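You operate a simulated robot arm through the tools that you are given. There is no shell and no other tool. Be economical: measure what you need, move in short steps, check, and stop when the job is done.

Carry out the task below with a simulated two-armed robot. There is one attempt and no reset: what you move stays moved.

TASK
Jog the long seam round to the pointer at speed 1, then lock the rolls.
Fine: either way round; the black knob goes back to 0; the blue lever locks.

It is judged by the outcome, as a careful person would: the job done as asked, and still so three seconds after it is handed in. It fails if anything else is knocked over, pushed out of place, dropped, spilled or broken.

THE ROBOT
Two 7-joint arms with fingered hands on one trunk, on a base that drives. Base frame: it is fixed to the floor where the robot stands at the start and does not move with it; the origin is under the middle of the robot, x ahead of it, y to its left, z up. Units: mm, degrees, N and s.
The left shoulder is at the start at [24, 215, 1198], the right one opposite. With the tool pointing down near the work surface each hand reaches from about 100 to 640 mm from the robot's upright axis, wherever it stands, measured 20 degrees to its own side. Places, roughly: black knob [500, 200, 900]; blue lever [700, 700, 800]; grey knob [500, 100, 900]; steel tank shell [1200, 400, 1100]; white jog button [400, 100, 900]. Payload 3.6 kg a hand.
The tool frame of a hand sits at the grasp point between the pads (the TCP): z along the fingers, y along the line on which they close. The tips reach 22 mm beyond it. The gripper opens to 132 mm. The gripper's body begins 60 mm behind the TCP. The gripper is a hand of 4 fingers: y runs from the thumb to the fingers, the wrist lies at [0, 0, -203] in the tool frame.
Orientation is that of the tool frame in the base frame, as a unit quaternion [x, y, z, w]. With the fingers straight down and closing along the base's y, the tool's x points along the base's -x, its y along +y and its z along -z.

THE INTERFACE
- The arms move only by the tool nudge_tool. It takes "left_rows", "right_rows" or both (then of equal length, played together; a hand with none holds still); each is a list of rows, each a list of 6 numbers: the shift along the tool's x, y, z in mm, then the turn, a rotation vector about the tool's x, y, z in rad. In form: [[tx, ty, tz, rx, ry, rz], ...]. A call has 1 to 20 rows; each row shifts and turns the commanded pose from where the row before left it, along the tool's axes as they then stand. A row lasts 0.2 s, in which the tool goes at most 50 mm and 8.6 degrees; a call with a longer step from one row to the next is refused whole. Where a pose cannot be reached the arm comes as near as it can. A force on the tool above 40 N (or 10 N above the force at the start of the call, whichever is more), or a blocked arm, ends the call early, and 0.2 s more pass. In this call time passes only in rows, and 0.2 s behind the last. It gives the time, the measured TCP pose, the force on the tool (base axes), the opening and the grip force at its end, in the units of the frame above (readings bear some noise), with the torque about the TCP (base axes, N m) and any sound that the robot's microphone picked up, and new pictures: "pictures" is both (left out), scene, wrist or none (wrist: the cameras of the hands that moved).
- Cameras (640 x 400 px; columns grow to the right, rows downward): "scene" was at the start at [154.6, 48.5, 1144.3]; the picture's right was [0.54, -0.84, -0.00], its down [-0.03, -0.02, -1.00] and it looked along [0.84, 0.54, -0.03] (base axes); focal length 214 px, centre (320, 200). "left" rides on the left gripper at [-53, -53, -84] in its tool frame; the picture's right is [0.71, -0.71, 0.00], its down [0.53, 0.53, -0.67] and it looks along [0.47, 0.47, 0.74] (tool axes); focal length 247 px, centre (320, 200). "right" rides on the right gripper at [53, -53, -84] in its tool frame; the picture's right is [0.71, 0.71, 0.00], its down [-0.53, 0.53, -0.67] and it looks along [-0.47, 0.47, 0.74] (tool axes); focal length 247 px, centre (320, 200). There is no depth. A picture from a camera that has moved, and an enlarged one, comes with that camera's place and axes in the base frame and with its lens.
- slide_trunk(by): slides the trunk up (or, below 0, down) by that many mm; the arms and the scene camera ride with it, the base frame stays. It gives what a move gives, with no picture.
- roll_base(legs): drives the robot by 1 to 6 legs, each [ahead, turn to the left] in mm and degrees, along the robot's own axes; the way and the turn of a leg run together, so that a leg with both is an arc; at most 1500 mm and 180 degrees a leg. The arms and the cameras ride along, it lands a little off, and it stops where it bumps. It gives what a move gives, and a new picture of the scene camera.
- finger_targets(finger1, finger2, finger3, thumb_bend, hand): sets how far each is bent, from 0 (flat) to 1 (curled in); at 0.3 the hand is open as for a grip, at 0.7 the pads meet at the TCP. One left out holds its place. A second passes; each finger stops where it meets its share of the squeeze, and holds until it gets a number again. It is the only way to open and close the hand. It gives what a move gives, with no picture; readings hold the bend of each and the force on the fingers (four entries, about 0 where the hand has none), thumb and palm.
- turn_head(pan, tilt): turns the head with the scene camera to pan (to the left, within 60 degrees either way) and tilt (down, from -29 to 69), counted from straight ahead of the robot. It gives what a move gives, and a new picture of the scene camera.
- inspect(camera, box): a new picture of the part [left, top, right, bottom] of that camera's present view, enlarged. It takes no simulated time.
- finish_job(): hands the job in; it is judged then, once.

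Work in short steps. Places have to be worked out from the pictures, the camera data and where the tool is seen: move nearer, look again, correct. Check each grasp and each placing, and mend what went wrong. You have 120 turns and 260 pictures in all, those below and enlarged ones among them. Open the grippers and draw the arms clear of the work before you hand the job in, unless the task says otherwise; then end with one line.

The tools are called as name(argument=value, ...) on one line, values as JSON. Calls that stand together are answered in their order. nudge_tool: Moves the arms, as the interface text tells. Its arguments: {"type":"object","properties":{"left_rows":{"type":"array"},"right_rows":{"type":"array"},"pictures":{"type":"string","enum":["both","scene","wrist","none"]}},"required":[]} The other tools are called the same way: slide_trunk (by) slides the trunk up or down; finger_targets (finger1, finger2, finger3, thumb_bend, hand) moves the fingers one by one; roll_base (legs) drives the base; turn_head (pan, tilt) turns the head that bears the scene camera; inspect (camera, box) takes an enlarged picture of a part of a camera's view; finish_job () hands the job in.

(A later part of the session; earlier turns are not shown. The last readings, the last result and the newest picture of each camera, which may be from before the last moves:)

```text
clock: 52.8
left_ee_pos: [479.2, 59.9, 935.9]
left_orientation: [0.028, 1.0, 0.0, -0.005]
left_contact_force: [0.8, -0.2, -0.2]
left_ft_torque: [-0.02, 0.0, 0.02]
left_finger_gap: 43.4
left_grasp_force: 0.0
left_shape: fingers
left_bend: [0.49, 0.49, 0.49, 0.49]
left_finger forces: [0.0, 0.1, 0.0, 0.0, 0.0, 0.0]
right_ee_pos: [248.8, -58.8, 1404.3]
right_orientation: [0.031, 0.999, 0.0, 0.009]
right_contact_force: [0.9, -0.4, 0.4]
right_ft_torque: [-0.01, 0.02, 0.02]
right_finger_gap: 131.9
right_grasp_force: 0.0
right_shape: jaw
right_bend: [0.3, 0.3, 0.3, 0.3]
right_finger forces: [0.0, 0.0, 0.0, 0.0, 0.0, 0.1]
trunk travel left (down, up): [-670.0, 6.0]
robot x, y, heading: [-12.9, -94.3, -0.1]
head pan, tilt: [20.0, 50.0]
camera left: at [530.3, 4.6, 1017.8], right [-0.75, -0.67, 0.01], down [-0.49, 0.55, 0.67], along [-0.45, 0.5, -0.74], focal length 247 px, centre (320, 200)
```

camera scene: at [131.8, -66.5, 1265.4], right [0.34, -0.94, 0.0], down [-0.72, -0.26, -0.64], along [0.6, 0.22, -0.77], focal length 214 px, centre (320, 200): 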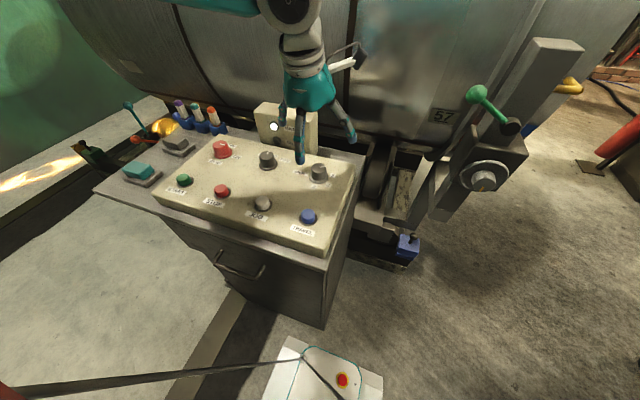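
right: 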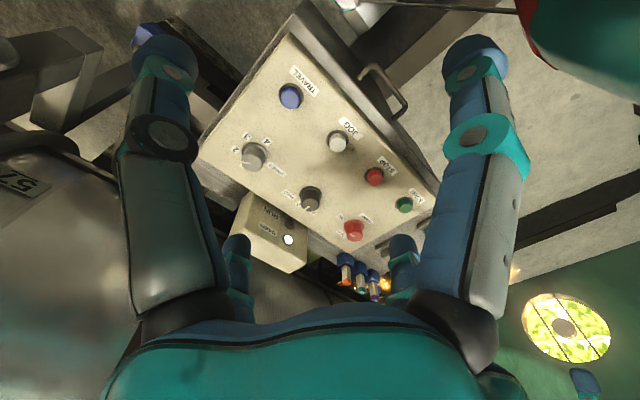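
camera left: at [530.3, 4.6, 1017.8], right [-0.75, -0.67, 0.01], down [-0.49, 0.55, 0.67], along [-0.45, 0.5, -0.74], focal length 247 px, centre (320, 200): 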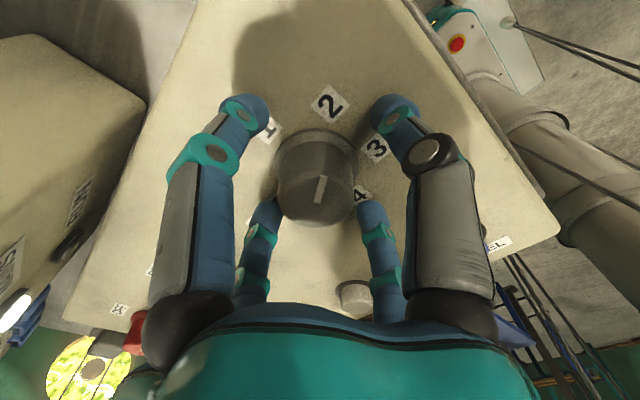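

No contact and centred. I descend 4 mm more and close on the knob.

nudge_tool(left_rows=[[-1, -1, 4, 0, 0, 0]], pictures="none")

finger_targets(hand="left", finger1=0.62, finger2=0.62, finger3=0.62, thumb_bend=0.62)

inspect(camera="left", box=[160, 50, 480, 350])

```text
clock: 53.2
left_ee_pos: [480.3, 58.0, 933.1]
left_orientation: [0.028, 1.0, 0.001, -0.003]
left_contact_force: [-0.9, 1.9, 3.6]
left_ft_torque: [-0.02, -0.16, 0.06]
left_finger_gap: 42.9
left_grasp_force: 2.1
left_shape: fingers
left_bend: [0.49, 0.49, 0.49, 0.49]
left_finger forces: [3.8, 0.1, 0.0, 0.0, 0.0, 0.0]
right_ee_pos: [247.6, -59.5, 1404.4]
right_orientation: [0.03, 0.999, 0.0, 0.009]
right_contact_force: [1.0, 0.1, 0.3]
right_ft_torque: [0.02, 0.01, 0.0]
right_finger_gap: 131.8
right_grasp_force: 0.0
right_shape: jaw
right_bend: [0.3, 0.3, 0.3, 0.3]
right_finger forces: [0.1, 0.0, 0.0, 0.0, 0.0, 0.0]
trunk travel left (down, up): [-670.0, 6.0]
robot x, y, heading: [-20.4, -92.2, 0.0]
head pan, tilt: [20.0, 50.0]
```

```text
clock: 54.2
left_ee_pos: [480.2, 59.6, 934.1]
left_orientation: [0.028, 1.0, 0.0, -0.005]
left_contact_force: [-0.6, 3.1, 3.8]
left_ft_torque: [0.16, 0.03, 0.0]
left_finger_gap: 15.4
left_grasp_force: 6.0
left_shape: fingers
left_bend: [0.6, 0.57, 0.58, 0.61]
left_finger forces: [1.1, 6.1, 2.6, 0.0, 0.9, 0.0]
right_ee_pos: [249.6, -58.4, 1403.3]
right_orientation: [0.031, 0.999, 0.0, 0.009]
right_contact_force: [-0.3, -0.3, -0.6]
right_ft_torque: [-0.01, 0.01, 0.03]
right_finger_gap: 131.8
right_grasp_force: 0.1
right_shape: jaw
right_bend: [0.3, 0.3, 0.3, 0.3]
right_finger forces: [0.2, 0.0, 0.1, 0.1, 0.1, 0.1]
trunk travel left (down, up): [-670.0, 6.0]
robot x, y, heading: [-20.9, -90.3, -0.2]
head pan, tilt: [20.0, 50.0]
```

```text
1.33 times, centred on (320, 200) of left
camera zoom: at [531.8, 3.9, 1015.3], right [-0.75, -0.67, 0.01], down [-0.49, 0.55, 0.67], along [-0.45, 0.5, -0.74], focal length 329 px, centre (320, 200)
```

zoom: 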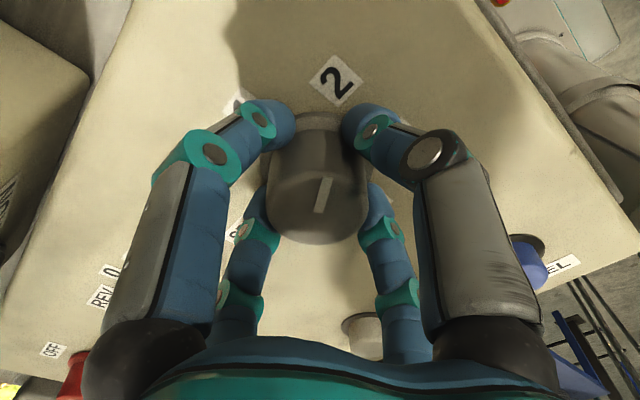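

All four fingers touch now. I squeeze harder.

finger_targets(hand="left", finger1=0.72, finger2=0.68, finger3=0.7, thumb_bend=0.76)

```text
clock: 55.2
left_ee_pos: [480.7, 58.9, 933.2]
left_orientation: [0.028, 1.0, 0.0, -0.004]
left_contact_force: [-0.2, -2.9, 3.1]
left_ft_torque: [0.22, 0.0, 0.04]
left_finger_gap: 11.8
left_grasp_force: 20.5
left_shape: fingers
left_bend: [0.61, 0.57, 0.59, 0.64]
left_finger forces: [6.9, 13.3, 7.5, 0.0, 13.1, 0.1]
right_ee_pos: [248.0, -59.5, 1403.7]
right_orientation: [0.031, 0.999, 0.0, 0.009]
right_contact_force: [0.0, 0.4, 0.2]
right_ft_torque: [-0.02, 0.03, 0.03]
right_finger_gap: 131.8
right_grasp_force: 0.1
right_shape: jaw
right_bend: [0.3, 0.3, 0.3, 0.3]
right_finger forces: [0.0, 0.1, 0.0, 0.1, 0.0, 0.1]
trunk travel left (down, up): [-670.0, 6.0]
robot x, y, heading: [-16.5, -93.1, -0.1]
head pan, tilt: [20.0, 50.0]
```

Grip is firm (thumb 13 N against fingers 13/7/7). I turn about −34° first and check the dial.

nudge_tool(left_rows=[[0, 0, 0, 0, 0, -0.15], [0, 0, 0, 0, 0, -0.15], [0, 0, 0, 0, 0, -0.15], [0, 0, 0, 0, 0, -0.15]], pictures="wrist")

inspect(camera="scene", box=[270, 110, 370, 200])

```text
clock: 56.2
left_ee_pos: [482.5, 59.9, 933.7]
left_orientation: [-0.27, 0.963, 0.002, -0.003]
left_contact_force: [4.5, 1.6, 15.0]
left_ft_torque: [0.41, 0.2, -0.11]
left_finger_gap: 12.0
left_grasp_force: 26.6
left_shape: fingers
left_bend: [0.61, 0.57, 0.6, 0.64]
left_finger forces: [8.2, 23.1, 7.7, 0.0, 13.6, 0.0]
right_ee_pos: [248.9, -60.8, 1404.1]
right_orientation: [0.03, 1.0, 0.0, 0.009]
right_contact_force: [0.2, -0.6, 0.4]
right_ft_torque: [0.0, -0.01, 0.05]
right_finger_gap: 132.1
right_grasp_force: 0.1
right_shape: jaw
right_bend: [0.3, 0.3, 0.3, 0.3]
right_finger forces: [0.1, 0.0, 0.0, 0.1, 0.0, 0.0]
trunk travel left (down, up): [-670.0, 6.0]
robot x, y, heading: [-15.1, -86.9, -0.0]
head pan, tilt: [20.0, 50.0]
camera left: at [556.8, 42.7, 1015.2], right [-0.23, -0.97, 0.0], down [-0.72, 0.17, 0.67], along [-0.65, 0.16, -0.74], focal length 247 px, centre (320, 200)
```

left: 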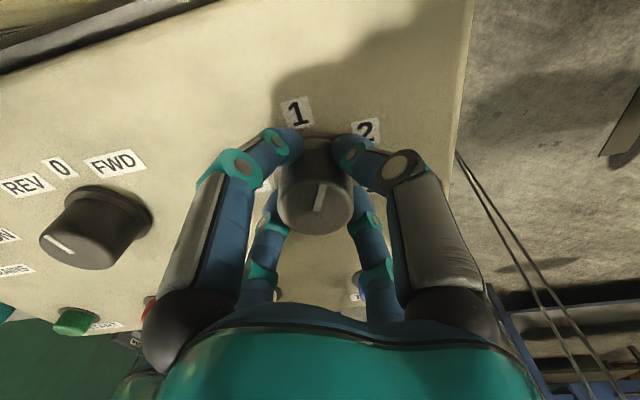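

```text
4.44 times, centred on (320, 155) of scene
camera zoom: at [131.5, -66.6, 1265.5], right [0.34, -0.94, 0.0], down [-0.72, -0.26, -0.64], along [0.6, 0.22, -0.77], focal length 953 px, centre (320, 400)
```

zoom: 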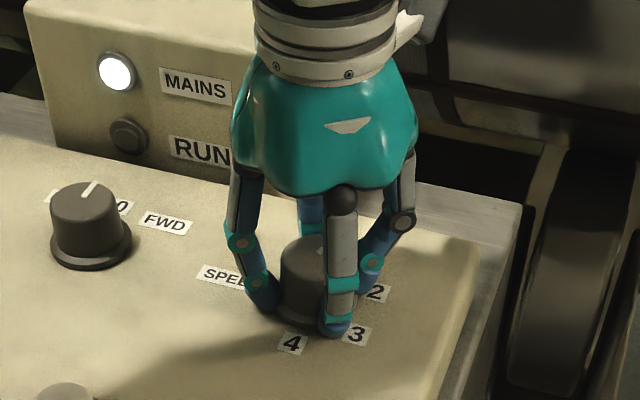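

The knob follows the hand. I turn further to complete about 60°.

nudge_tool(left_rows=[[0, 0, 0, 0, 0, -0.15], [0, 0, 0, 0, 0, -0.15], [0, 0, 0, 0, 0, -0.15]], pictures="wrist")

inspect(camera="left", box=[240, 80, 400, 260])

```text
clock: 57.0
left_ee_pos: [483.0, 61.4, 934.2]
left_orientation: [-0.479, 0.878, 0.002, 0.0]
left_contact_force: [10.7, 13.1, 20.9]
left_ft_torque: [0.48, 0.15, -0.26]
left_finger_gap: 12.8
left_grasp_force: 29.9
left_shape: fingers
left_bend: [0.61, 0.57, 0.6, 0.64]
left_finger forces: [9.4, 26.3, 10.7, 0.0, 14.7, 0.0]
right_ee_pos: [249.3, -58.5, 1403.7]
right_orientation: [0.03, 1.0, -0.001, 0.009]
right_contact_force: [0.1, -0.2, -0.3]
right_ft_torque: [0.01, 0.0, -0.01]
right_finger_gap: 132.0
right_grasp_force: 0.0
right_shape: jaw
right_bend: [0.3, 0.3, 0.3, 0.3]
right_finger forces: [0.1, 0.0, 0.0, 0.1, 0.1, 0.0]
trunk travel left (down, up): [-670.0, 6.0]
robot x, y, heading: [-17.5, -91.9, -0.0]
head pan, tilt: [20.0, 50.0]
camera left: at [557.4, 77.3, 1015.2], right [0.21, -0.98, 0.0], down [-0.72, -0.16, 0.67], along [-0.66, -0.14, -0.74], focal length 247 px, centre (320, 200)
```

left: 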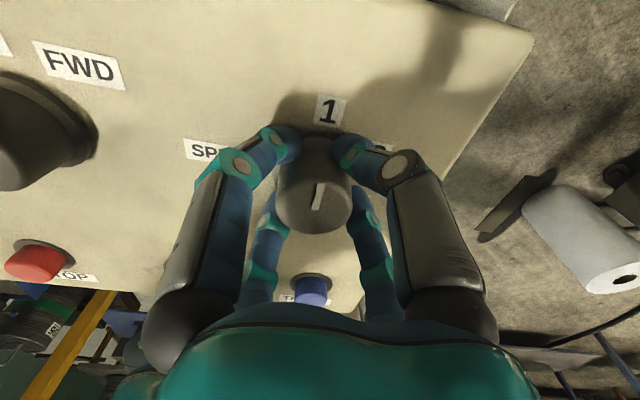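

```text
2.22 times, centred on (320, 170) of left
camera zoom: at [557.4, 77.3, 1015.2], right [0.21, -0.98, 0.0], down [-0.72, -0.16, 0.67], along [-0.66, -0.14, -0.74], focal length 549 px, centre (320, 267)
```

zoom: 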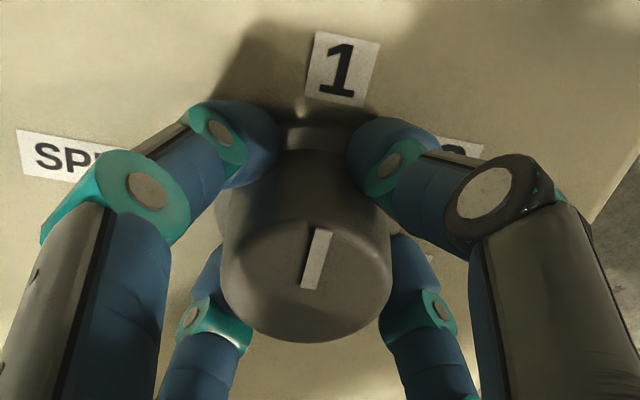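

The line is at the 1, within several degrees. I release and lift to see where it settles.

finger_targets(hand="left", finger1=0.47, finger2=0.47, finger3=0.47, thumb_bend=0.47)

nudge_tool(left_rows=[[0, 0, -40, 0, 0, 0], [0, 0, -40, 0, 0, 0]], pictures="wrist")

inspect(camera="left", box=[240, 30, 400, 190])

inspect(camera="right", box=[290, 115, 370, 165])

```text
clock: 58.0
left_ee_pos: [477.2, 57.4, 933.3]
left_orientation: [-0.476, 0.879, 0.001, -0.002]
left_contact_force: [-4.6, -4.8, 21.4]
left_ft_torque: [-0.28, -0.55, -0.18]
left_finger_gap: 39.5
left_grasp_force: 11.0
left_shape: fingers
left_bend: [0.51, 0.47, 0.47, 0.47]
left_finger forces: [7.3, 0.0, 0.1, 0.0, 14.2, 0.0]
right_ee_pos: [246.7, -59.9, 1404.2]
right_orientation: [0.031, 0.999, 0.0, 0.01]
right_contact_force: [-0.2, -0.3, -0.1]
right_ft_torque: [-0.01, -0.01, 0.02]
right_finger_gap: 132.1
right_grasp_force: 0.0
right_shape: jaw
right_bend: [0.3, 0.3, 0.3, 0.3]
right_finger forces: [0.0, 0.0, 0.0, 0.0, 0.0, 0.1]
trunk travel left (down, up): [-670.0, 6.0]
robot x, y, heading: [-16.5, -89.7, -0.2]
head pan, tilt: [20.0, 50.0]
```

```text
clock: 58.6
left_ee_pos: [479.8, 56.4, 1013.6]
left_orientation: [-0.476, 0.879, 0.003, -0.003]
left_contact_force: [-0.6, 0.5, 0.0]
left_ft_torque: [-0.02, -0.04, 0.0]
left_finger_gap: 47.5
left_grasp_force: 0.0
left_shape: fingers
left_bend: [0.47, 0.47, 0.47, 0.47]
left_finger forces: [0.0, 0.0, 0.0, 0.0, 0.0, 0.0]
right_ee_pos: [247.5, -59.7, 1405.0]
right_orientation: [0.031, 0.999, -0.001, 0.01]
right_contact_force: [-0.1, 0.0, 0.8]
right_ft_torque: [0.0, 0.01, -0.03]
right_finger_gap: 132.0
right_grasp_force: 0.0
right_shape: jaw
right_bend: [0.3, 0.3, 0.3, 0.3]
right_finger forces: [0.0, 0.0, 0.0, 0.1, 0.0, 0.0]
trunk travel left (down, up): [-670.0, 6.0]
robot x, y, heading: [-18.8, -91.7, -0.1]
head pan, tilt: [20.0, 50.0]
camera left: at [555.7, 72.2, 1095.0], right [0.21, -0.98, 0.0], down [-0.72, -0.16, 0.67], along [-0.66, -0.14, -0.74], focal length 247 px, centre (320, 200)
```

left: 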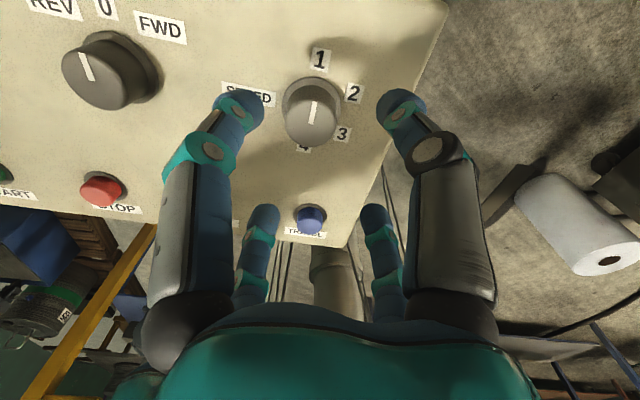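

```text
2.50 times, centred on (320, 110) of left
camera zoom: at [555.7, 72.2, 1095.0], right [0.21, -0.98, 0.0], down [-0.72, -0.16, 0.67], along [-0.66, -0.14, -0.74], focal length 617 px, centre (320, 425)
```

zoom: 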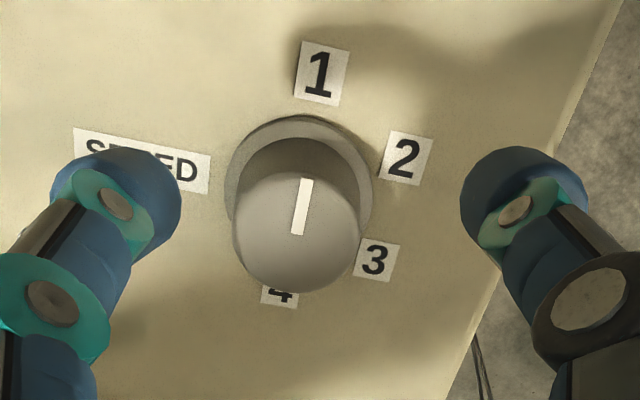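

```text
8.00 times, centred on (330, 140) of right
camera zoom: at [191.0, -110.4, 1487.4], right [-0.66, 0.75, -0.01], down [0.54, 0.49, 0.68], along [0.51, 0.44, -0.73], focal length 1976 px, centre (240, 680)
```

zoom: 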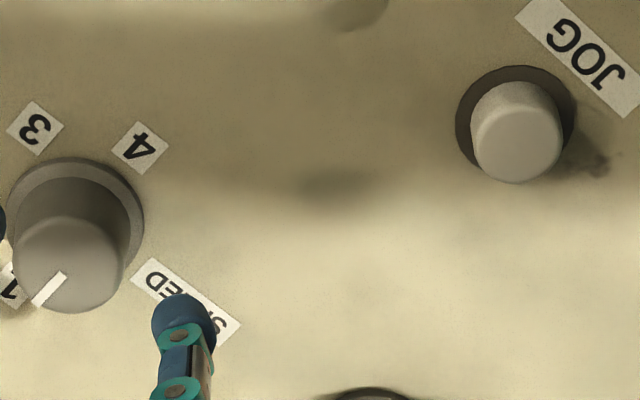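

Speed is at 1. Next the black knob at about (479, 195): I rotate the hand back (keeps the wrist camera off the lamp box) and move above it.

nudge_tool(left_rows=[[0, 0, 0, 0, 0, 0.15], [0, 0, 0, 0, 0, 0.15], [0, 0, 0, 0, 0, 0.15], [0, 0, 0, 0, 0, 0.15], [0, 0, 0, 0, 0, 0.15], [0, 0, 0, 0, 0, 0.15], [0, 0, 0, 0, 0, 0.15], [3, 46, 0, 0, 0, 0], [3, 46, 0, 0, 0, 0], [3, 46, 0, 0, 0, 0]])

```text
clock: 60.8
left_ee_pos: [478.5, 199.8, 1012.4]
left_orientation: [0.028, 1.0, -0.001, -0.004]
left_contact_force: [-0.4, -0.7, -0.1]
left_ft_torque: [-0.01, -0.01, -0.03]
left_finger_gap: 47.6
left_grasp_force: 0.1
left_shape: fingers
left_bend: [0.47, 0.47, 0.47, 0.47]
left_finger forces: [0.1, 0.0, 0.0, 0.0, 0.0, 0.0]
right_ee_pos: [248.8, -56.9, 1403.7]
right_orientation: [0.031, 0.999, -0.001, 0.008]
right_contact_force: [0.3, 1.1, -0.6]
right_ft_torque: [0.01, -0.01, -0.03]
right_finger_gap: 132.0
right_grasp_force: 0.0
right_shape: jaw
right_bend: [0.3, 0.3, 0.3, 0.3]
right_finger forces: [0.0, 0.0, 0.0, 0.0, 0.0, 0.0]
trunk travel left (down, up): [-670.0, 6.0]
robot x, y, heading: [-19.5, -94.9, -0.1]
head pan, tilt: [20.0, 50.0]
camera scene: at [131.4, -65.1, 1265.4], right [0.34, -0.94, 0.0], down [-0.72, -0.26, -0.64], along [0.6, 0.22, -0.77], focal length 214 px, centre (320, 200)
camera left: at [530.0, 143.2, 1094.1], right [-0.75, -0.67, 0.01], down [-0.49, 0.56, 0.67], along [-0.45, 0.5, -0.74], focal length 247 px, centre (320, 200)
```

scene: 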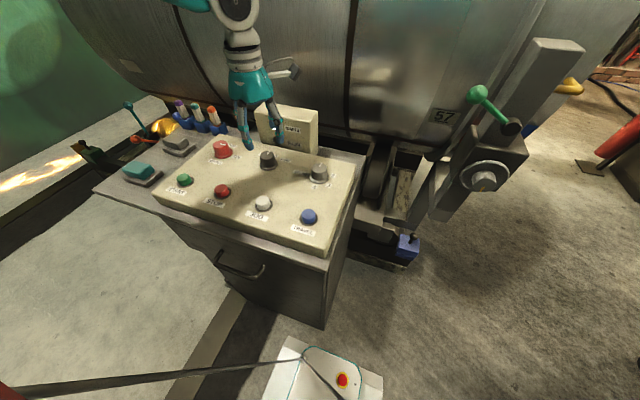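
left: 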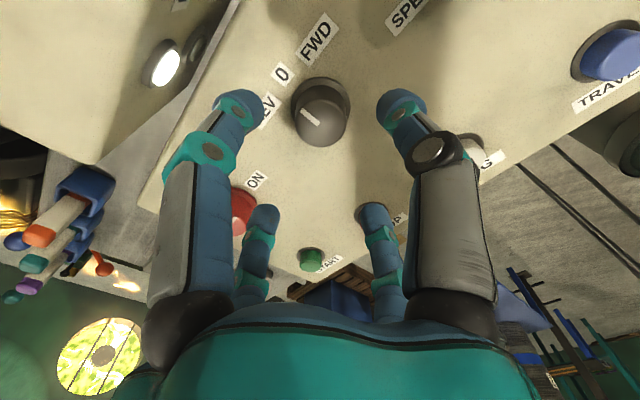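

Centred within 3 mm. I descend 75 mm with that correction.

nudge_tool(left_rows=[[-2, -3, 35, 0, 0, 0], [0, 0, 28, 0, 0, 0], [0, 0, 12, 0, 0, 0]], pictures="wrist")

```text
clock: 61.6
left_ee_pos: [480.9, 195.5, 937.7]
left_orientation: [0.028, 1.0, 0.001, -0.005]
left_contact_force: [0.3, -0.5, 0.0]
left_ft_torque: [0.02, 0.02, 0.02]
left_finger_gap: 47.5
left_grasp_force: 0.1
left_shape: fingers
left_bend: [0.47, 0.47, 0.47, 0.47]
left_finger forces: [0.0, 0.0, 0.0, 0.0, 0.0, 0.0]
right_ee_pos: [249.2, -59.8, 1404.3]
right_orientation: [0.031, 0.999, 0.0, 0.008]
right_contact_force: [-0.3, 0.0, 0.0]
right_ft_torque: [0.03, 0.01, 0.03]
right_finger_gap: 132.1
right_grasp_force: 0.0
right_shape: jaw
right_bend: [0.3, 0.3, 0.3, 0.3]
right_finger forces: [0.0, 0.0, 0.0, 0.0, 0.1, 0.1]
trunk travel left (down, up): [-670.0, 6.0]
robot x, y, heading: [-19.0, -88.9, -0.2]
head pan, tilt: [20.0, 50.0]
camera left: at [532.9, 139.7, 1019.2], right [-0.75, -0.67, 0.01], down [-0.49, 0.55, 0.67], along [-0.45, 0.5, -0.74], focal length 247 px, centre (320, 200)
```

left: 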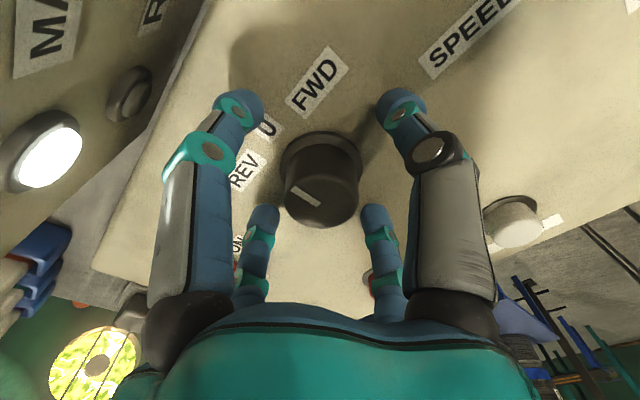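

Centred again; I descend 4 mm and close.

nudge_tool(left_rows=[[0, 0, 4, 0, 0, 0]], pictures="none")

finger_targets(hand="left", finger1=0.62, finger2=0.62, finger3=0.62, thumb_bend=0.62)

finger_targets(hand="left", finger1=0.7, finger2=0.7, finger3=0.7, thumb_bend=0.74)

```text
clock: 62.0
left_ee_pos: [482.6, 195.2, 934.1]
left_orientation: [0.028, 1.0, 0.001, -0.003]
left_contact_force: [-0.1, 0.9, 3.6]
left_ft_torque: [-0.01, -0.12, 0.05]
left_finger_gap: 47.4
left_grasp_force: 1.9
left_shape: fingers
left_bend: [0.47, 0.47, 0.47, 0.47]
left_finger forces: [3.3, 0.0, 0.0, 0.0, 0.0, 0.1]
right_ee_pos: [249.2, -59.3, 1404.4]
right_orientation: [0.031, 0.999, 0.0, 0.009]
right_contact_force: [0.0, -0.1, -0.4]
right_ft_torque: [0.02, 0.02, 0.01]
right_finger_gap: 132.1
right_grasp_force: 0.0
right_shape: jaw
right_bend: [0.3, 0.3, 0.3, 0.3]
right_finger forces: [0.0, 0.0, 0.0, 0.1, 0.0, 0.1]
trunk travel left (down, up): [-670.0, 6.0]
robot x, y, heading: [-17.8, -94.9, -0.2]
head pan, tilt: [20.0, 50.0]
```

```text
clock: 63.0
left_ee_pos: [481.5, 194.8, 932.5]
left_orientation: [0.027, 1.0, -0.001, -0.004]
left_contact_force: [-1.6, 1.4, 2.6]
left_ft_torque: [0.1, 0.05, 0.0]
left_finger_gap: 14.6
left_grasp_force: 4.6
left_shape: fingers
left_bend: [0.61, 0.58, 0.57, 0.61]
left_finger forces: [0.5, 4.3, 3.9, 0.0, 1.1, 0.0]
right_ee_pos: [249.3, -59.4, 1404.7]
right_orientation: [0.031, 0.999, -0.001, 0.008]
right_contact_force: [0.1, -0.3, 0.0]
right_ft_torque: [0.01, 0.01, -0.02]
right_finger_gap: 132.3
right_grasp_force: 0.0
right_shape: jaw
right_bend: [0.3, 0.3, 0.3, 0.3]
right_finger forces: [0.0, 0.0, 0.0, 0.1, 0.0, 0.1]
trunk travel left (down, up): [-670.0, 6.0]
robot x, y, heading: [-19.6, -92.0, 0.1]
head pan, tilt: [20.0, 50.0]
```

```text
clock: 64.0
left_ee_pos: [482.2, 193.9, 934.1]
left_orientation: [0.028, 1.0, 0.0, -0.004]
left_contact_force: [-0.5, -2.4, 1.0]
left_ft_torque: [0.07, 0.04, 0.0]
left_finger_gap: 11.6
left_grasp_force: 18.0
left_shape: fingers
left_bend: [0.63, 0.58, 0.58, 0.64]
left_finger forces: [5.0, 10.2, 8.0, 0.0, 11.9, 0.0]
right_ee_pos: [249.3, -60.2, 1403.7]
right_orientation: [0.031, 0.999, -0.001, 0.009]
right_contact_force: [-0.3, -0.6, 0.6]
right_ft_torque: [0.0, 0.0, 0.03]
right_finger_gap: 131.9
right_grasp_force: 0.1
right_shape: jaw
right_bend: [0.3, 0.3, 0.3, 0.3]
right_finger forces: [0.1, 0.1, 0.0, 0.0, 0.0, 0.0]
trunk travel left (down, up): [-670.0, 6.0]
robot x, y, heading: [-18.0, -90.8, 0.1]
head pan, tilt: [20.0, 50.0]
```

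Firm grip. I turn clockwise 45° to FWD.

nudge_tool(left_rows=[[0, 0, 0, 0, 0, 0.131], [0, 0, 0, 0, 0, 0.131], [0, 0, 0, 0, 0, 0.131], [0, 0, 0, 0, 0, 0.131], [0, 0, 0, 0, 0, 0.131], [0, 0, 0, 0, 0, 0.131]], pictures="wrist")

```text
clock: 65.4
left_ee_pos: [479.7, 194.5, 933.6]
left_orientation: [0.41, 0.912, -0.001, -0.005]
left_contact_force: [-13.0, -3.7, 0.8]
left_ft_torque: [0.04, 0.25, 0.11]
left_finger_gap: 11.8
left_grasp_force: 19.6
left_shape: fingers
left_bend: [0.63, 0.59, 0.58, 0.63]
left_finger forces: [5.1, 8.9, 10.7, 0.0, 13.9, 0.0]
right_ee_pos: [246.3, -59.4, 1404.3]
right_orientation: [0.03, 0.999, 0.0, 0.01]
right_contact_force: [0.1, 0.0, -1.1]
right_ft_torque: [0.0, -0.02, 0.02]
right_finger_gap: 132.1
right_grasp_force: 0.2
right_shape: jaw
right_bend: [0.3, 0.3, 0.3, 0.3]
right_finger forces: [0.0, 0.0, 0.1, 0.0, 0.0, 0.1]
trunk travel left (down, up): [-670.0, 6.0]
robot x, y, heading: [-16.2, -91.2, 0.0]
head pan, tilt: [20.0, 50.0]
camera left: at [475.9, 118.5, 1015.8], right [-1.0, 0.06, 0.01], down [0.05, 0.74, 0.67], along [0.03, 0.67, -0.74], focal length 247 px, centre (320, 200)
```

left: 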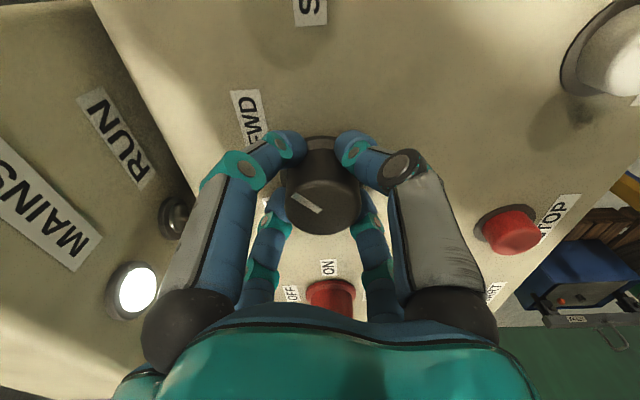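

The line points at FWD. I release and lift.

finger_targets(hand="left", finger1=0.47, finger2=0.47, finger3=0.47, thumb_bend=0.47)

nudge_tool(left_rows=[[0, 0, -40, 0, 0, 0], [0, 0, -40, 0, 0, 0]], pictures="wrist")

inspect(camera="left", box=[200, 0, 440, 200])

```text
clock: 66.4
left_ee_pos: [482.4, 191.9, 934.3]
left_orientation: [0.408, 0.913, 0.0, -0.003]
left_contact_force: [0.3, 0.3, 2.7]
left_ft_torque: [-0.04, -0.08, 0.01]
left_finger_gap: 47.5
left_grasp_force: 2.0
left_shape: fingers
left_bend: [0.47, 0.47, 0.47, 0.47]
left_finger forces: [2.2, 1.1, 0.0, 0.0, 0.1, 0.0]
right_ee_pos: [248.3, -58.1, 1404.0]
right_orientation: [0.03, 1.0, 0.001, 0.008]
right_contact_force: [0.0, 0.6, 0.0]
right_ft_torque: [0.01, -0.02, 0.02]
right_finger_gap: 132.2
right_grasp_force: 0.0
right_shape: jaw
right_bend: [0.3, 0.3, 0.3, 0.3]
right_finger forces: [0.1, 0.0, 0.1, 0.0, 0.0, 0.0]
trunk travel left (down, up): [-670.0, 6.0]
robot x, y, heading: [-19.0, -91.6, -0.1]
head pan, tilt: [20.0, 50.0]
```

```text
clock: 67.0
left_ee_pos: [480.0, 193.0, 1011.5]
left_orientation: [0.41, 0.912, -0.001, -0.004]
left_contact_force: [0.1, 0.6, 0.0]
left_ft_torque: [-0.01, -0.02, 0.02]
left_finger_gap: 47.8
left_grasp_force: 0.1
left_shape: fingers
left_bend: [0.47, 0.47, 0.47, 0.47]
left_finger forces: [0.0, 0.0, 0.0, 0.1, 0.0, 0.0]
right_ee_pos: [249.8, -59.3, 1405.1]
right_orientation: [0.03, 1.0, 0.0, 0.01]
right_contact_force: [0.4, 0.3, -0.8]
right_ft_torque: [0.02, 0.01, 0.01]
right_finger_gap: 131.9
right_grasp_force: 0.0
right_shape: jaw
right_bend: [0.3, 0.3, 0.3, 0.3]
right_finger forces: [0.0, 0.1, 0.0, 0.0, 0.1, 0.0]
trunk travel left (down, up): [-670.0, 6.0]
robot x, y, heading: [-17.9, -94.4, 0.1]
head pan, tilt: [20.0, 50.0]
camera left: at [476.8, 118.2, 1093.6], right [-1.0, 0.06, 0.01], down [0.05, 0.74, 0.67], along [0.03, 0.67, -0.74], focal length 247 px, centre (320, 200)
```

left: 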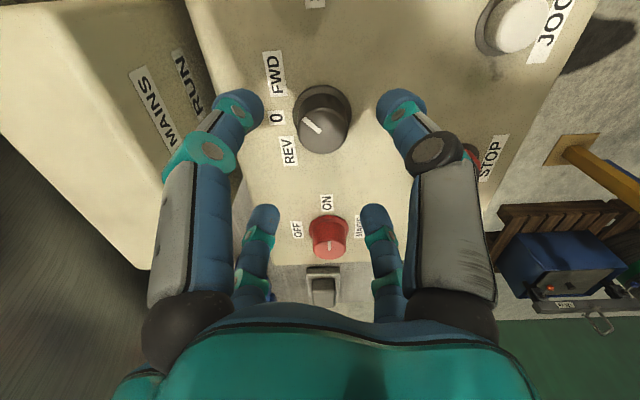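

```text
2.00 times, centred on (320, 100) of left
camera zoom: at [476.8, 118.2, 1093.6], right [-1.0, 0.06, 0.01], down [0.05, 0.74, 0.67], along [0.03, 0.67, -0.74], focal length 494 px, centre (320, 400)
```

zoom: 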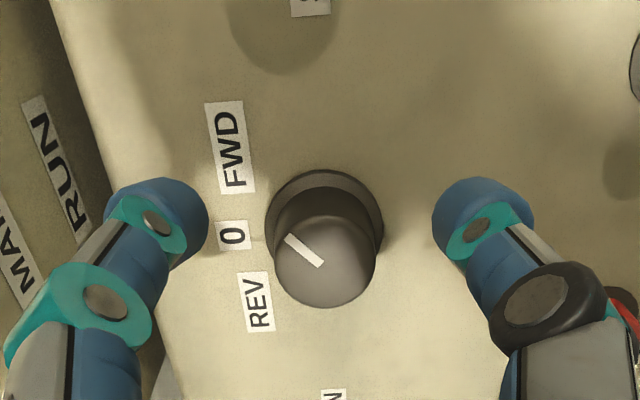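

Black knob is at FWD. I raise the left hand and lower the trunk together so the scene camera is near the pointer height, and close the left hand to a fingertip for the JOG button.

nudge_tool(left_rows=[[0, 0, -48, 0, 0, 0], [0, 0, -48, 0, 0, 0], [0, 0, -48, 0, 0, 0], [0, 0, -46, 0, 0, 0]], pictures="none")

slide_trunk(by=-190)

finger_targets(hand="left", finger1=0.72, finger2=0.72, finger3=0.72, thumb_bend=0.72)

turn_head(pan=-15, tilt=10)

inspect(camera="left", box=[0, 0, 640, 400])

```text
clock: 68.0
left_ee_pos: [482.2, 195.1, 1206.2]
left_orientation: [0.408, 0.913, -0.001, -0.004]
left_contact_force: [-0.4, 0.2, 0.1]
left_ft_torque: [0.02, -0.01, 0.03]
left_finger_gap: 47.7
left_grasp_force: 0.1
left_shape: fingers
left_bend: [0.47, 0.47, 0.47, 0.47]
left_finger forces: [0.0, 0.0, 0.0, 0.0, 0.0, 0.0]
right_ee_pos: [249.8, -59.8, 1403.8]
right_orientation: [0.031, 0.999, 0.0, 0.009]
right_contact_force: [0.6, 0.0, 0.6]
right_ft_torque: [-0.04, -0.01, 0.01]
right_finger_gap: 132.2
right_grasp_force: 0.0
right_shape: jaw
right_bend: [0.3, 0.3, 0.3, 0.3]
right_finger forces: [0.0, 0.0, 0.0, 0.1, 0.1, 0.0]
trunk travel left (down, up): [-670.0, 6.0]
robot x, y, heading: [-18.5, -87.7, -0.3]
head pan, tilt: [20.0, 50.0]
```

```text
clock: 70.0
left_ee_pos: [483.0, 193.2, 1014.1]
left_orientation: [0.408, 0.913, -0.001, -0.005]
left_contact_force: [-0.5, 0.3, 0.0]
left_ft_torque: [-0.01, 0.01, -0.01]
left_finger_gap: 47.6
left_grasp_force: 0.2
left_shape: fingers
left_bend: [0.47, 0.47, 0.47, 0.47]
left_finger forces: [0.0, 0.1, 0.0, 0.0, 0.1, 0.0]
right_ee_pos: [249.2, -59.6, 1213.7]
right_orientation: [0.03, 0.999, -0.001, 0.009]
right_contact_force: [-0.2, 0.4, -0.2]
right_ft_torque: [-0.01, 0.02, -0.02]
right_finger_gap: 132.3
right_grasp_force: 0.0
right_shape: jaw
right_bend: [0.3, 0.3, 0.3, 0.3]
right_finger forces: [0.0, 0.0, 0.0, 0.1, 0.0, 0.1]
trunk travel left (down, up): [-480.0, 196.0]
robot x, y, heading: [-18.3, -91.7, -0.1]
head pan, tilt: [20.0, 50.0]
```

```text
clock: 71.0
left_ee_pos: [483.1, 192.8, 1012.9]
left_orientation: [0.409, 0.913, -0.001, -0.004]
left_contact_force: [0.0, -0.5, -0.5]
left_ft_torque: [0.0, 0.03, 0.0]
left_finger_gap: 0.0
left_grasp_force: 0.0
left_shape: fingers
left_bend: [0.71, 0.71, 0.71, 0.71]
left_finger forces: [0.0, 0.0, 0.1, 0.1, 0.0, 0.0]
right_ee_pos: [249.1, -58.8, 1215.0]
right_orientation: [0.031, 0.999, -0.001, 0.009]
right_contact_force: [1.2, -0.6, -0.2]
right_ft_torque: [0.01, 0.01, -0.03]
right_finger_gap: 131.8
right_grasp_force: 0.0
right_shape: jaw
right_bend: [0.3, 0.3, 0.3, 0.3]
right_finger forces: [0.1, 0.0, 0.1, 0.0, 0.0, 0.0]
trunk travel left (down, up): [-480.0, 196.0]
robot x, y, heading: [-19.0, -93.8, -0.2]
head pan, tilt: [20.0, 50.0]
```

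```text
clock: 72.1
left_ee_pos: [483.2, 192.3, 1013.3]
left_orientation: [0.408, 0.913, -0.002, -0.005]
left_contact_force: [0.1, 0.9, -0.5]
left_ft_torque: [-0.01, -0.01, 0.01]
left_finger_gap: 0.1
left_grasp_force: 0.1
left_shape: fingers
left_bend: [0.71, 0.71, 0.71, 0.71]
left_finger forces: [0.0, 0.1, 0.0, 0.0, 0.0, 0.0]
right_ee_pos: [248.7, -59.2, 1213.6]
right_orientation: [0.03, 1.0, 0.0, 0.009]
right_contact_force: [-0.7, -0.5, -0.5]
right_ft_torque: [0.02, 0.0, 0.01]
right_finger_gap: 131.9
right_grasp_force: 0.1
right_shape: jaw
right_bend: [0.3, 0.3, 0.3, 0.3]
right_finger forces: [0.0, 0.0, 0.0, 0.0, 0.0, 0.1]
trunk travel left (down, up): [-480.0, 196.0]
robot x, y, heading: [-22.4, -90.1, -0.1]
head pan, tilt: [-15.0, 10.0]
camera scene: at [149.7, -116.8, 1136.1], right [-0.26, -0.97, 0.0], down [-0.17, 0.05, -0.98], along [0.95, -0.26, -0.18], focal length 214 px, centre (320, 200)
```

scene: 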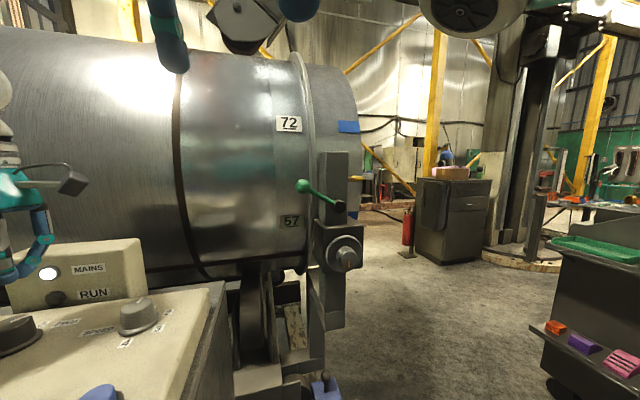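

```text
1.00 times, centred on (320, 200) of left (not enlarged: the box is as wide or as high as the picture)
camera zoom: at [480.3, 118.4, 1095.5], right [-1.0, 0.06, 0.01], down [0.05, 0.74, 0.67], along [0.03, 0.67, -0.74], focal length 247 px, centre (320, 200)
```

zoom: 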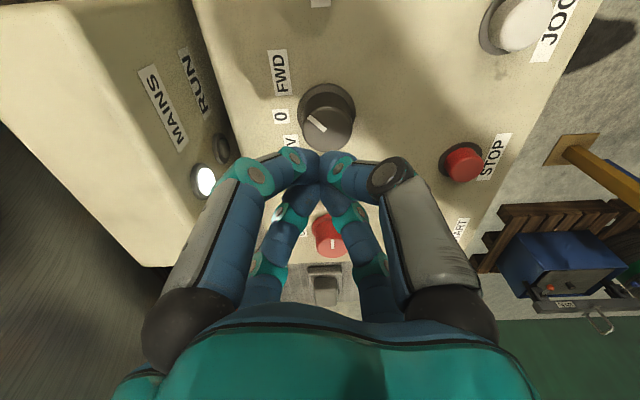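

JOG is near (362, 147, ~918). I move the closed fingertips above it.

nudge_tool(left_rows=[[15.6, -40.2, 5, 0, 0, 0], [15.6, -40.2, 10, 0, 0, 0], [15.6, -40.2, 14, 0, 0, 0]], pictures="wrist")

turn_head(pan=20, tilt=45)

```text
clock: 72.9
left_ee_pos: [359.2, 145.5, 987.7]
left_orientation: [0.409, 0.913, 0.0, -0.003]
left_contact_force: [-0.3, 0.1, 0.3]
left_ft_torque: [0.0, 0.02, -0.02]
left_finger_gap: 0.0
left_grasp_force: 0.0
left_shape: fingers
left_bend: [0.71, 0.71, 0.71, 0.71]
left_finger forces: [0.0, 0.0, 0.0, 0.0, 0.0, 0.0]
right_ee_pos: [248.6, -59.8, 1212.1]
right_orientation: [0.031, 0.999, 0.0, 0.008]
right_contact_force: [-0.1, 0.5, 0.4]
right_ft_torque: [0.01, -0.03, 0.01]
right_finger_gap: 131.8
right_grasp_force: 0.0
right_shape: jaw
right_bend: [0.3, 0.3, 0.3, 0.3]
right_finger forces: [0.1, 0.0, 0.0, 0.0, 0.0, 0.0]
trunk travel left (down, up): [-480.0, 196.0]
robot x, y, heading: [-18.8, -91.3, 0.1]
head pan, tilt: [-15.0, 10.0]
camera left: at [357.1, 70.6, 1068.7], right [-1.0, 0.06, 0.01], down [0.05, 0.74, 0.67], along [0.03, 0.67, -0.74], focal length 247 px, centre (320, 200)
```

left: 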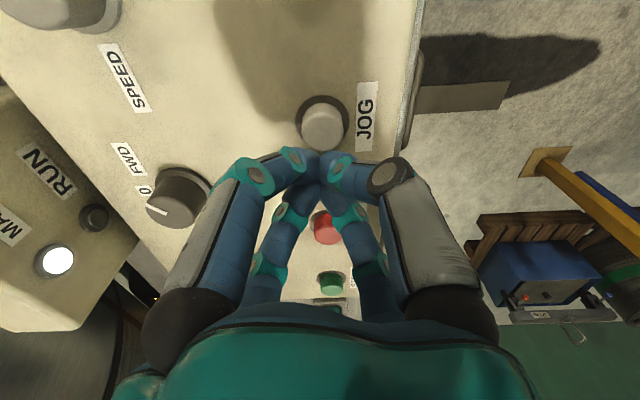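

```text
clock: 73.9
left_ee_pos: [360.4, 145.8, 985.6]
left_orientation: [0.408, 0.913, -0.002, -0.003]
left_contact_force: [0.6, -0.6, -0.1]
left_ft_torque: [-0.05, 0.0, 0.02]
left_finger_gap: 0.0
left_grasp_force: 0.1
left_shape: fingers
left_bend: [0.71, 0.71, 0.71, 0.71]
left_finger forces: [0.0, 0.1, 0.1, 0.0, 0.0, 0.1]
right_ee_pos: [248.4, -58.9, 1213.9]
right_orientation: [0.03, 1.0, -0.001, 0.008]
right_contact_force: [0.5, -0.4, 0.3]
right_ft_torque: [0.02, -0.03, -0.01]
right_finger_gap: 131.8
right_grasp_force: 0.0
right_shape: jaw
right_bend: [0.3, 0.3, 0.3, 0.3]
right_finger forces: [0.0, 0.0, 0.0, 0.0, 0.0, 0.1]
trunk travel left (down, up): [-480.0, 196.0]
robot x, y, heading: [-16.3, -92.9, 0.1]
head pan, tilt: [20.0, 45.0]
camera scene: at [136.3, -65.0, 1081.3], right [0.34, -0.94, 0.0], down [-0.67, -0.24, -0.71], along [0.67, 0.24, -0.71], focal length 214 px, centre (320, 200)
```

scene: 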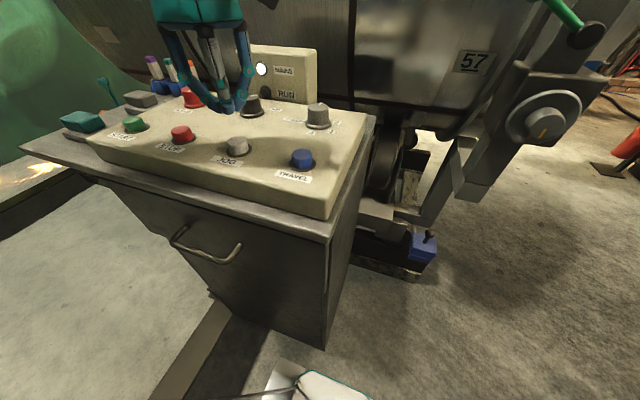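

JOG lies straight under the fingertips. I turn the head to the pointer and go down to just above the button.

turn_head(pan=-22, tilt=5)

nudge_tool(left_rows=[[0, -2, 20, 0, 0, 0], [0, 0, 20, 0, 0, 0]], pictures="wrist")

inspect(camera="scene", box=[280, 100, 440, 260])

```text
clock: 75.0
left_ee_pos: [362.0, 145.1, 986.1]
left_orientation: [0.408, 0.913, -0.002, -0.004]
left_contact_force: [-0.3, 0.4, -0.5]
left_ft_torque: [-0.04, 0.01, -0.04]
left_finger_gap: 0.2
left_grasp_force: 0.1
left_shape: fingers
left_bend: [0.71, 0.71, 0.71, 0.71]
left_finger forces: [0.1, 0.0, 0.1, 0.1, 0.1, 0.0]
right_ee_pos: [249.2, -58.8, 1214.6]
right_orientation: [0.031, 0.999, 0.0, 0.009]
right_contact_force: [-1.0, 0.7, -0.3]
right_ft_torque: [0.0, -0.01, 0.01]
right_finger_gap: 131.9
right_grasp_force: 0.0
right_shape: jaw
right_bend: [0.3, 0.3, 0.3, 0.3]
right_finger forces: [0.1, 0.1, 0.0, 0.0, 0.0, 0.0]
trunk travel left (down, up): [-480.0, 196.0]
robot x, y, heading: [-17.5, -89.4, 0.1]
head pan, tilt: [-22.0, 5.0]
camera scene: at [144.9, -127.1, 1144.2], right [-0.38, -0.93, 0.0], down [-0.08, 0.03, -1.0], along [0.92, -0.37, -0.09], focal length 214 px, centre (320, 200)
```

scene: 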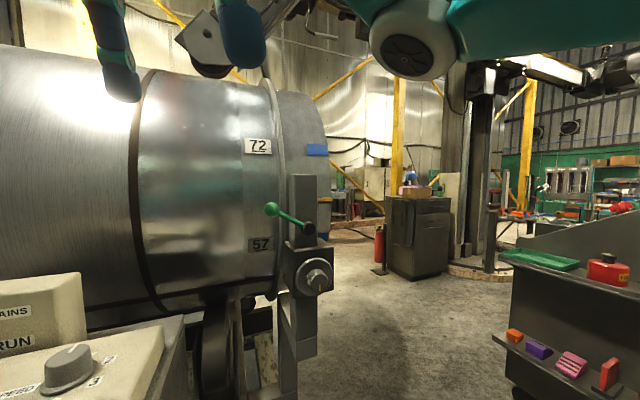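

```text
clock: 75.6
left_ee_pos: [360.9, 145.8, 946.1]
left_orientation: [0.408, 0.913, -0.001, -0.004]
left_contact_force: [-1.0, 0.0, 1.3]
left_ft_torque: [0.03, 0.01, 0.0]
left_finger_gap: 0.1
left_grasp_force: 0.0
left_shape: fingers
left_bend: [0.71, 0.71, 0.71, 0.71]
left_finger forces: [0.0, 0.1, 0.0, 0.0, 0.0, 0.1]
right_ee_pos: [249.9, -59.6, 1214.7]
right_orientation: [0.03, 0.999, 0.0, 0.009]
right_contact_force: [0.4, 0.3, 0.0]
right_ft_torque: [0.0, 0.02, 0.0]
right_finger_gap: 132.1
right_grasp_force: 0.1
right_shape: jaw
right_bend: [0.3, 0.3, 0.3, 0.3]
right_finger forces: [0.0, 0.1, 0.1, 0.0, 0.0, 0.0]
trunk travel left (down, up): [-480.0, 196.0]
robot x, y, heading: [-17.8, -94.6, -0.1]
head pan, tilt: [-22.0, 5.0]
camera left: at [357.3, 70.7, 1027.7], right [-1.0, 0.06, 0.01], down [0.05, 0.74, 0.67], along [0.03, 0.67, -0.74], focal length 247 px, centre (320, 200)
```

left: 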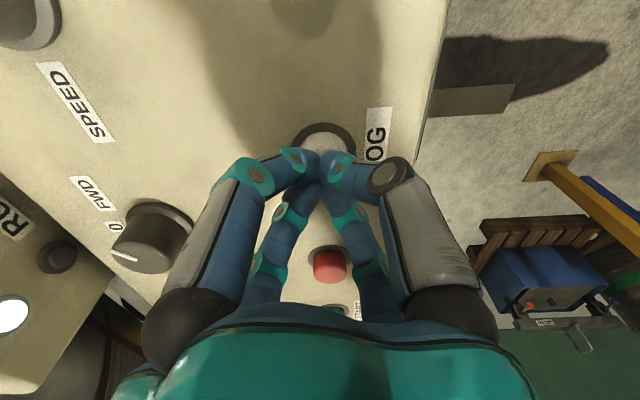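

```text
2.50 times, centred on (360, 180) of scene
camera zoom: at [144.9, -127.1, 1144.2], right [-0.38, -0.93, 0.0], down [-0.08, 0.03, -1.0], along [0.92, -0.38, -0.09], focal length 536 px, centre (220, 250)
```

zoom: 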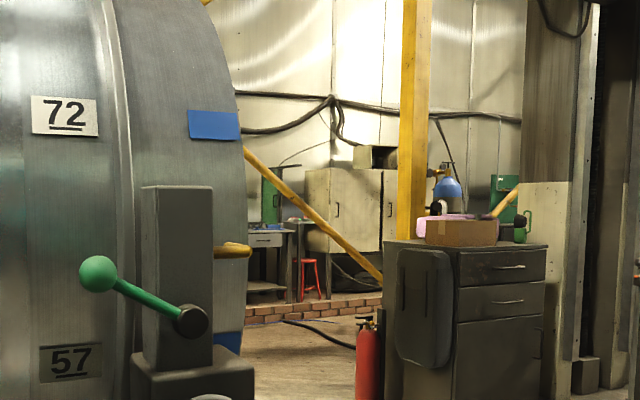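

Pointer is clear at the shell edge. I press JOG down in small rows and watch the shell.

nudge_tool(left_rows=[[0, 0, 6, 0, 0, 0], [0, 0, 5, 0, 0, 0], [0, 0, 4, 0, 0, 0]], pictures="scene")

```text
clock: 76.4
left_ee_pos: [359.1, 143.4, 935.1]
left_orientation: [0.409, 0.913, 0.0, -0.001]
left_contact_force: [4.7, 2.3, 28.3]
left_ft_torque: [0.02, -0.09, 0.06]
left_finger_gap: 0.0
left_grasp_force: 13.8
left_shape: fingers
left_bend: [0.72, 0.72, 0.72, 0.72]
left_finger forces: [0.0, 10.5, 0.0, 0.1, 16.6, 0.1]
right_ee_pos: [248.9, -59.1, 1213.5]
right_orientation: [0.031, 0.999, 0.0, 0.01]
right_contact_force: [0.1, -0.9, -0.6]
right_ft_torque: [0.01, 0.01, -0.01]
right_finger_gap: 132.1
right_grasp_force: 0.1
right_shape: jaw
right_bend: [0.3, 0.3, 0.3, 0.3]
right_finger forces: [0.1, 0.0, 0.1, 0.0, 0.0, 0.1]
trunk travel left (down, up): [-480.0, 196.0]
robot x, y, heading: [-20.5, -93.6, 0.2]
head pan, tilt: [-22.0, 5.0]
heard: click
camera scene: at [143.6, -127.9, 1144.8], right [-0.38, -0.93, 0.0], down [-0.08, 0.03, -1.0], along [0.92, -0.38, -0.09], focal length 214 px, centre (320, 200)
```

scene: 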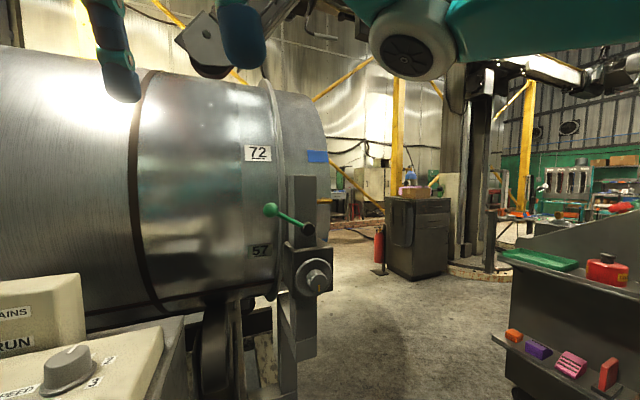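

A click, and the plates moved down slightly: the rolls turn. I keep it pressed for a longer hold, watching for the seam.

nudge_tool(left_rows=[[0, 0, 0, 0, 0, 0], [0, 0, 0, 0, 0, 0], [0, 0, 0, 0, 0, 0], [0, 0, 0, 0, 0, 0], [0, 0, 0, 0, 0, 0], [0, 0, 0, 0, 0, 0], [0, 0, 0, 0, 0, 0], [0, 0, 0, 0, 0, 0], [0, 0, 0, 0, 0, 0], [0, 0, 0, 0, 0, 0]], pictures="scene")

```text
clock: 78.6
left_ee_pos: [358.8, 142.9, 934.4]
left_orientation: [0.408, 0.913, -0.001, -0.002]
left_contact_force: [6.5, 3.6, 32.3]
left_ft_torque: [0.07, -0.13, 0.03]
left_finger_gap: 0.2
left_grasp_force: 14.9
left_shape: fingers
left_bend: [0.72, 0.72, 0.72, 0.72]
left_finger forces: [0.1, 12.6, 0.0, 0.0, 17.8, 0.1]
right_ee_pos: [247.7, -60.0, 1214.1]
right_orientation: [0.031, 0.999, 0.0, 0.01]
right_contact_force: [-0.4, -0.2, 0.0]
right_ft_torque: [-0.02, -0.01, 0.0]
right_finger_gap: 132.0
right_grasp_force: 0.1
right_shape: jaw
right_bend: [0.3, 0.3, 0.3, 0.3]
right_finger forces: [0.1, 0.1, 0.1, 0.1, 0.0, 0.1]
trunk travel left (down, up): [-480.0, 196.0]
robot x, y, heading: [-15.9, -87.1, 0.1]
head pan, tilt: [-22.0, 5.0]
camera scene: at [143.9, -127.8, 1144.5], right [-0.38, -0.93, 0.0], down [-0.08, 0.03, -1.0], along [0.92, -0.37, -0.09], focal length 214 px, centre (320, 200)
```

scene: 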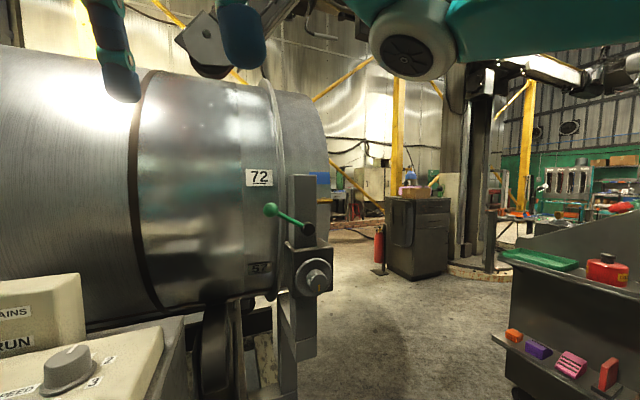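

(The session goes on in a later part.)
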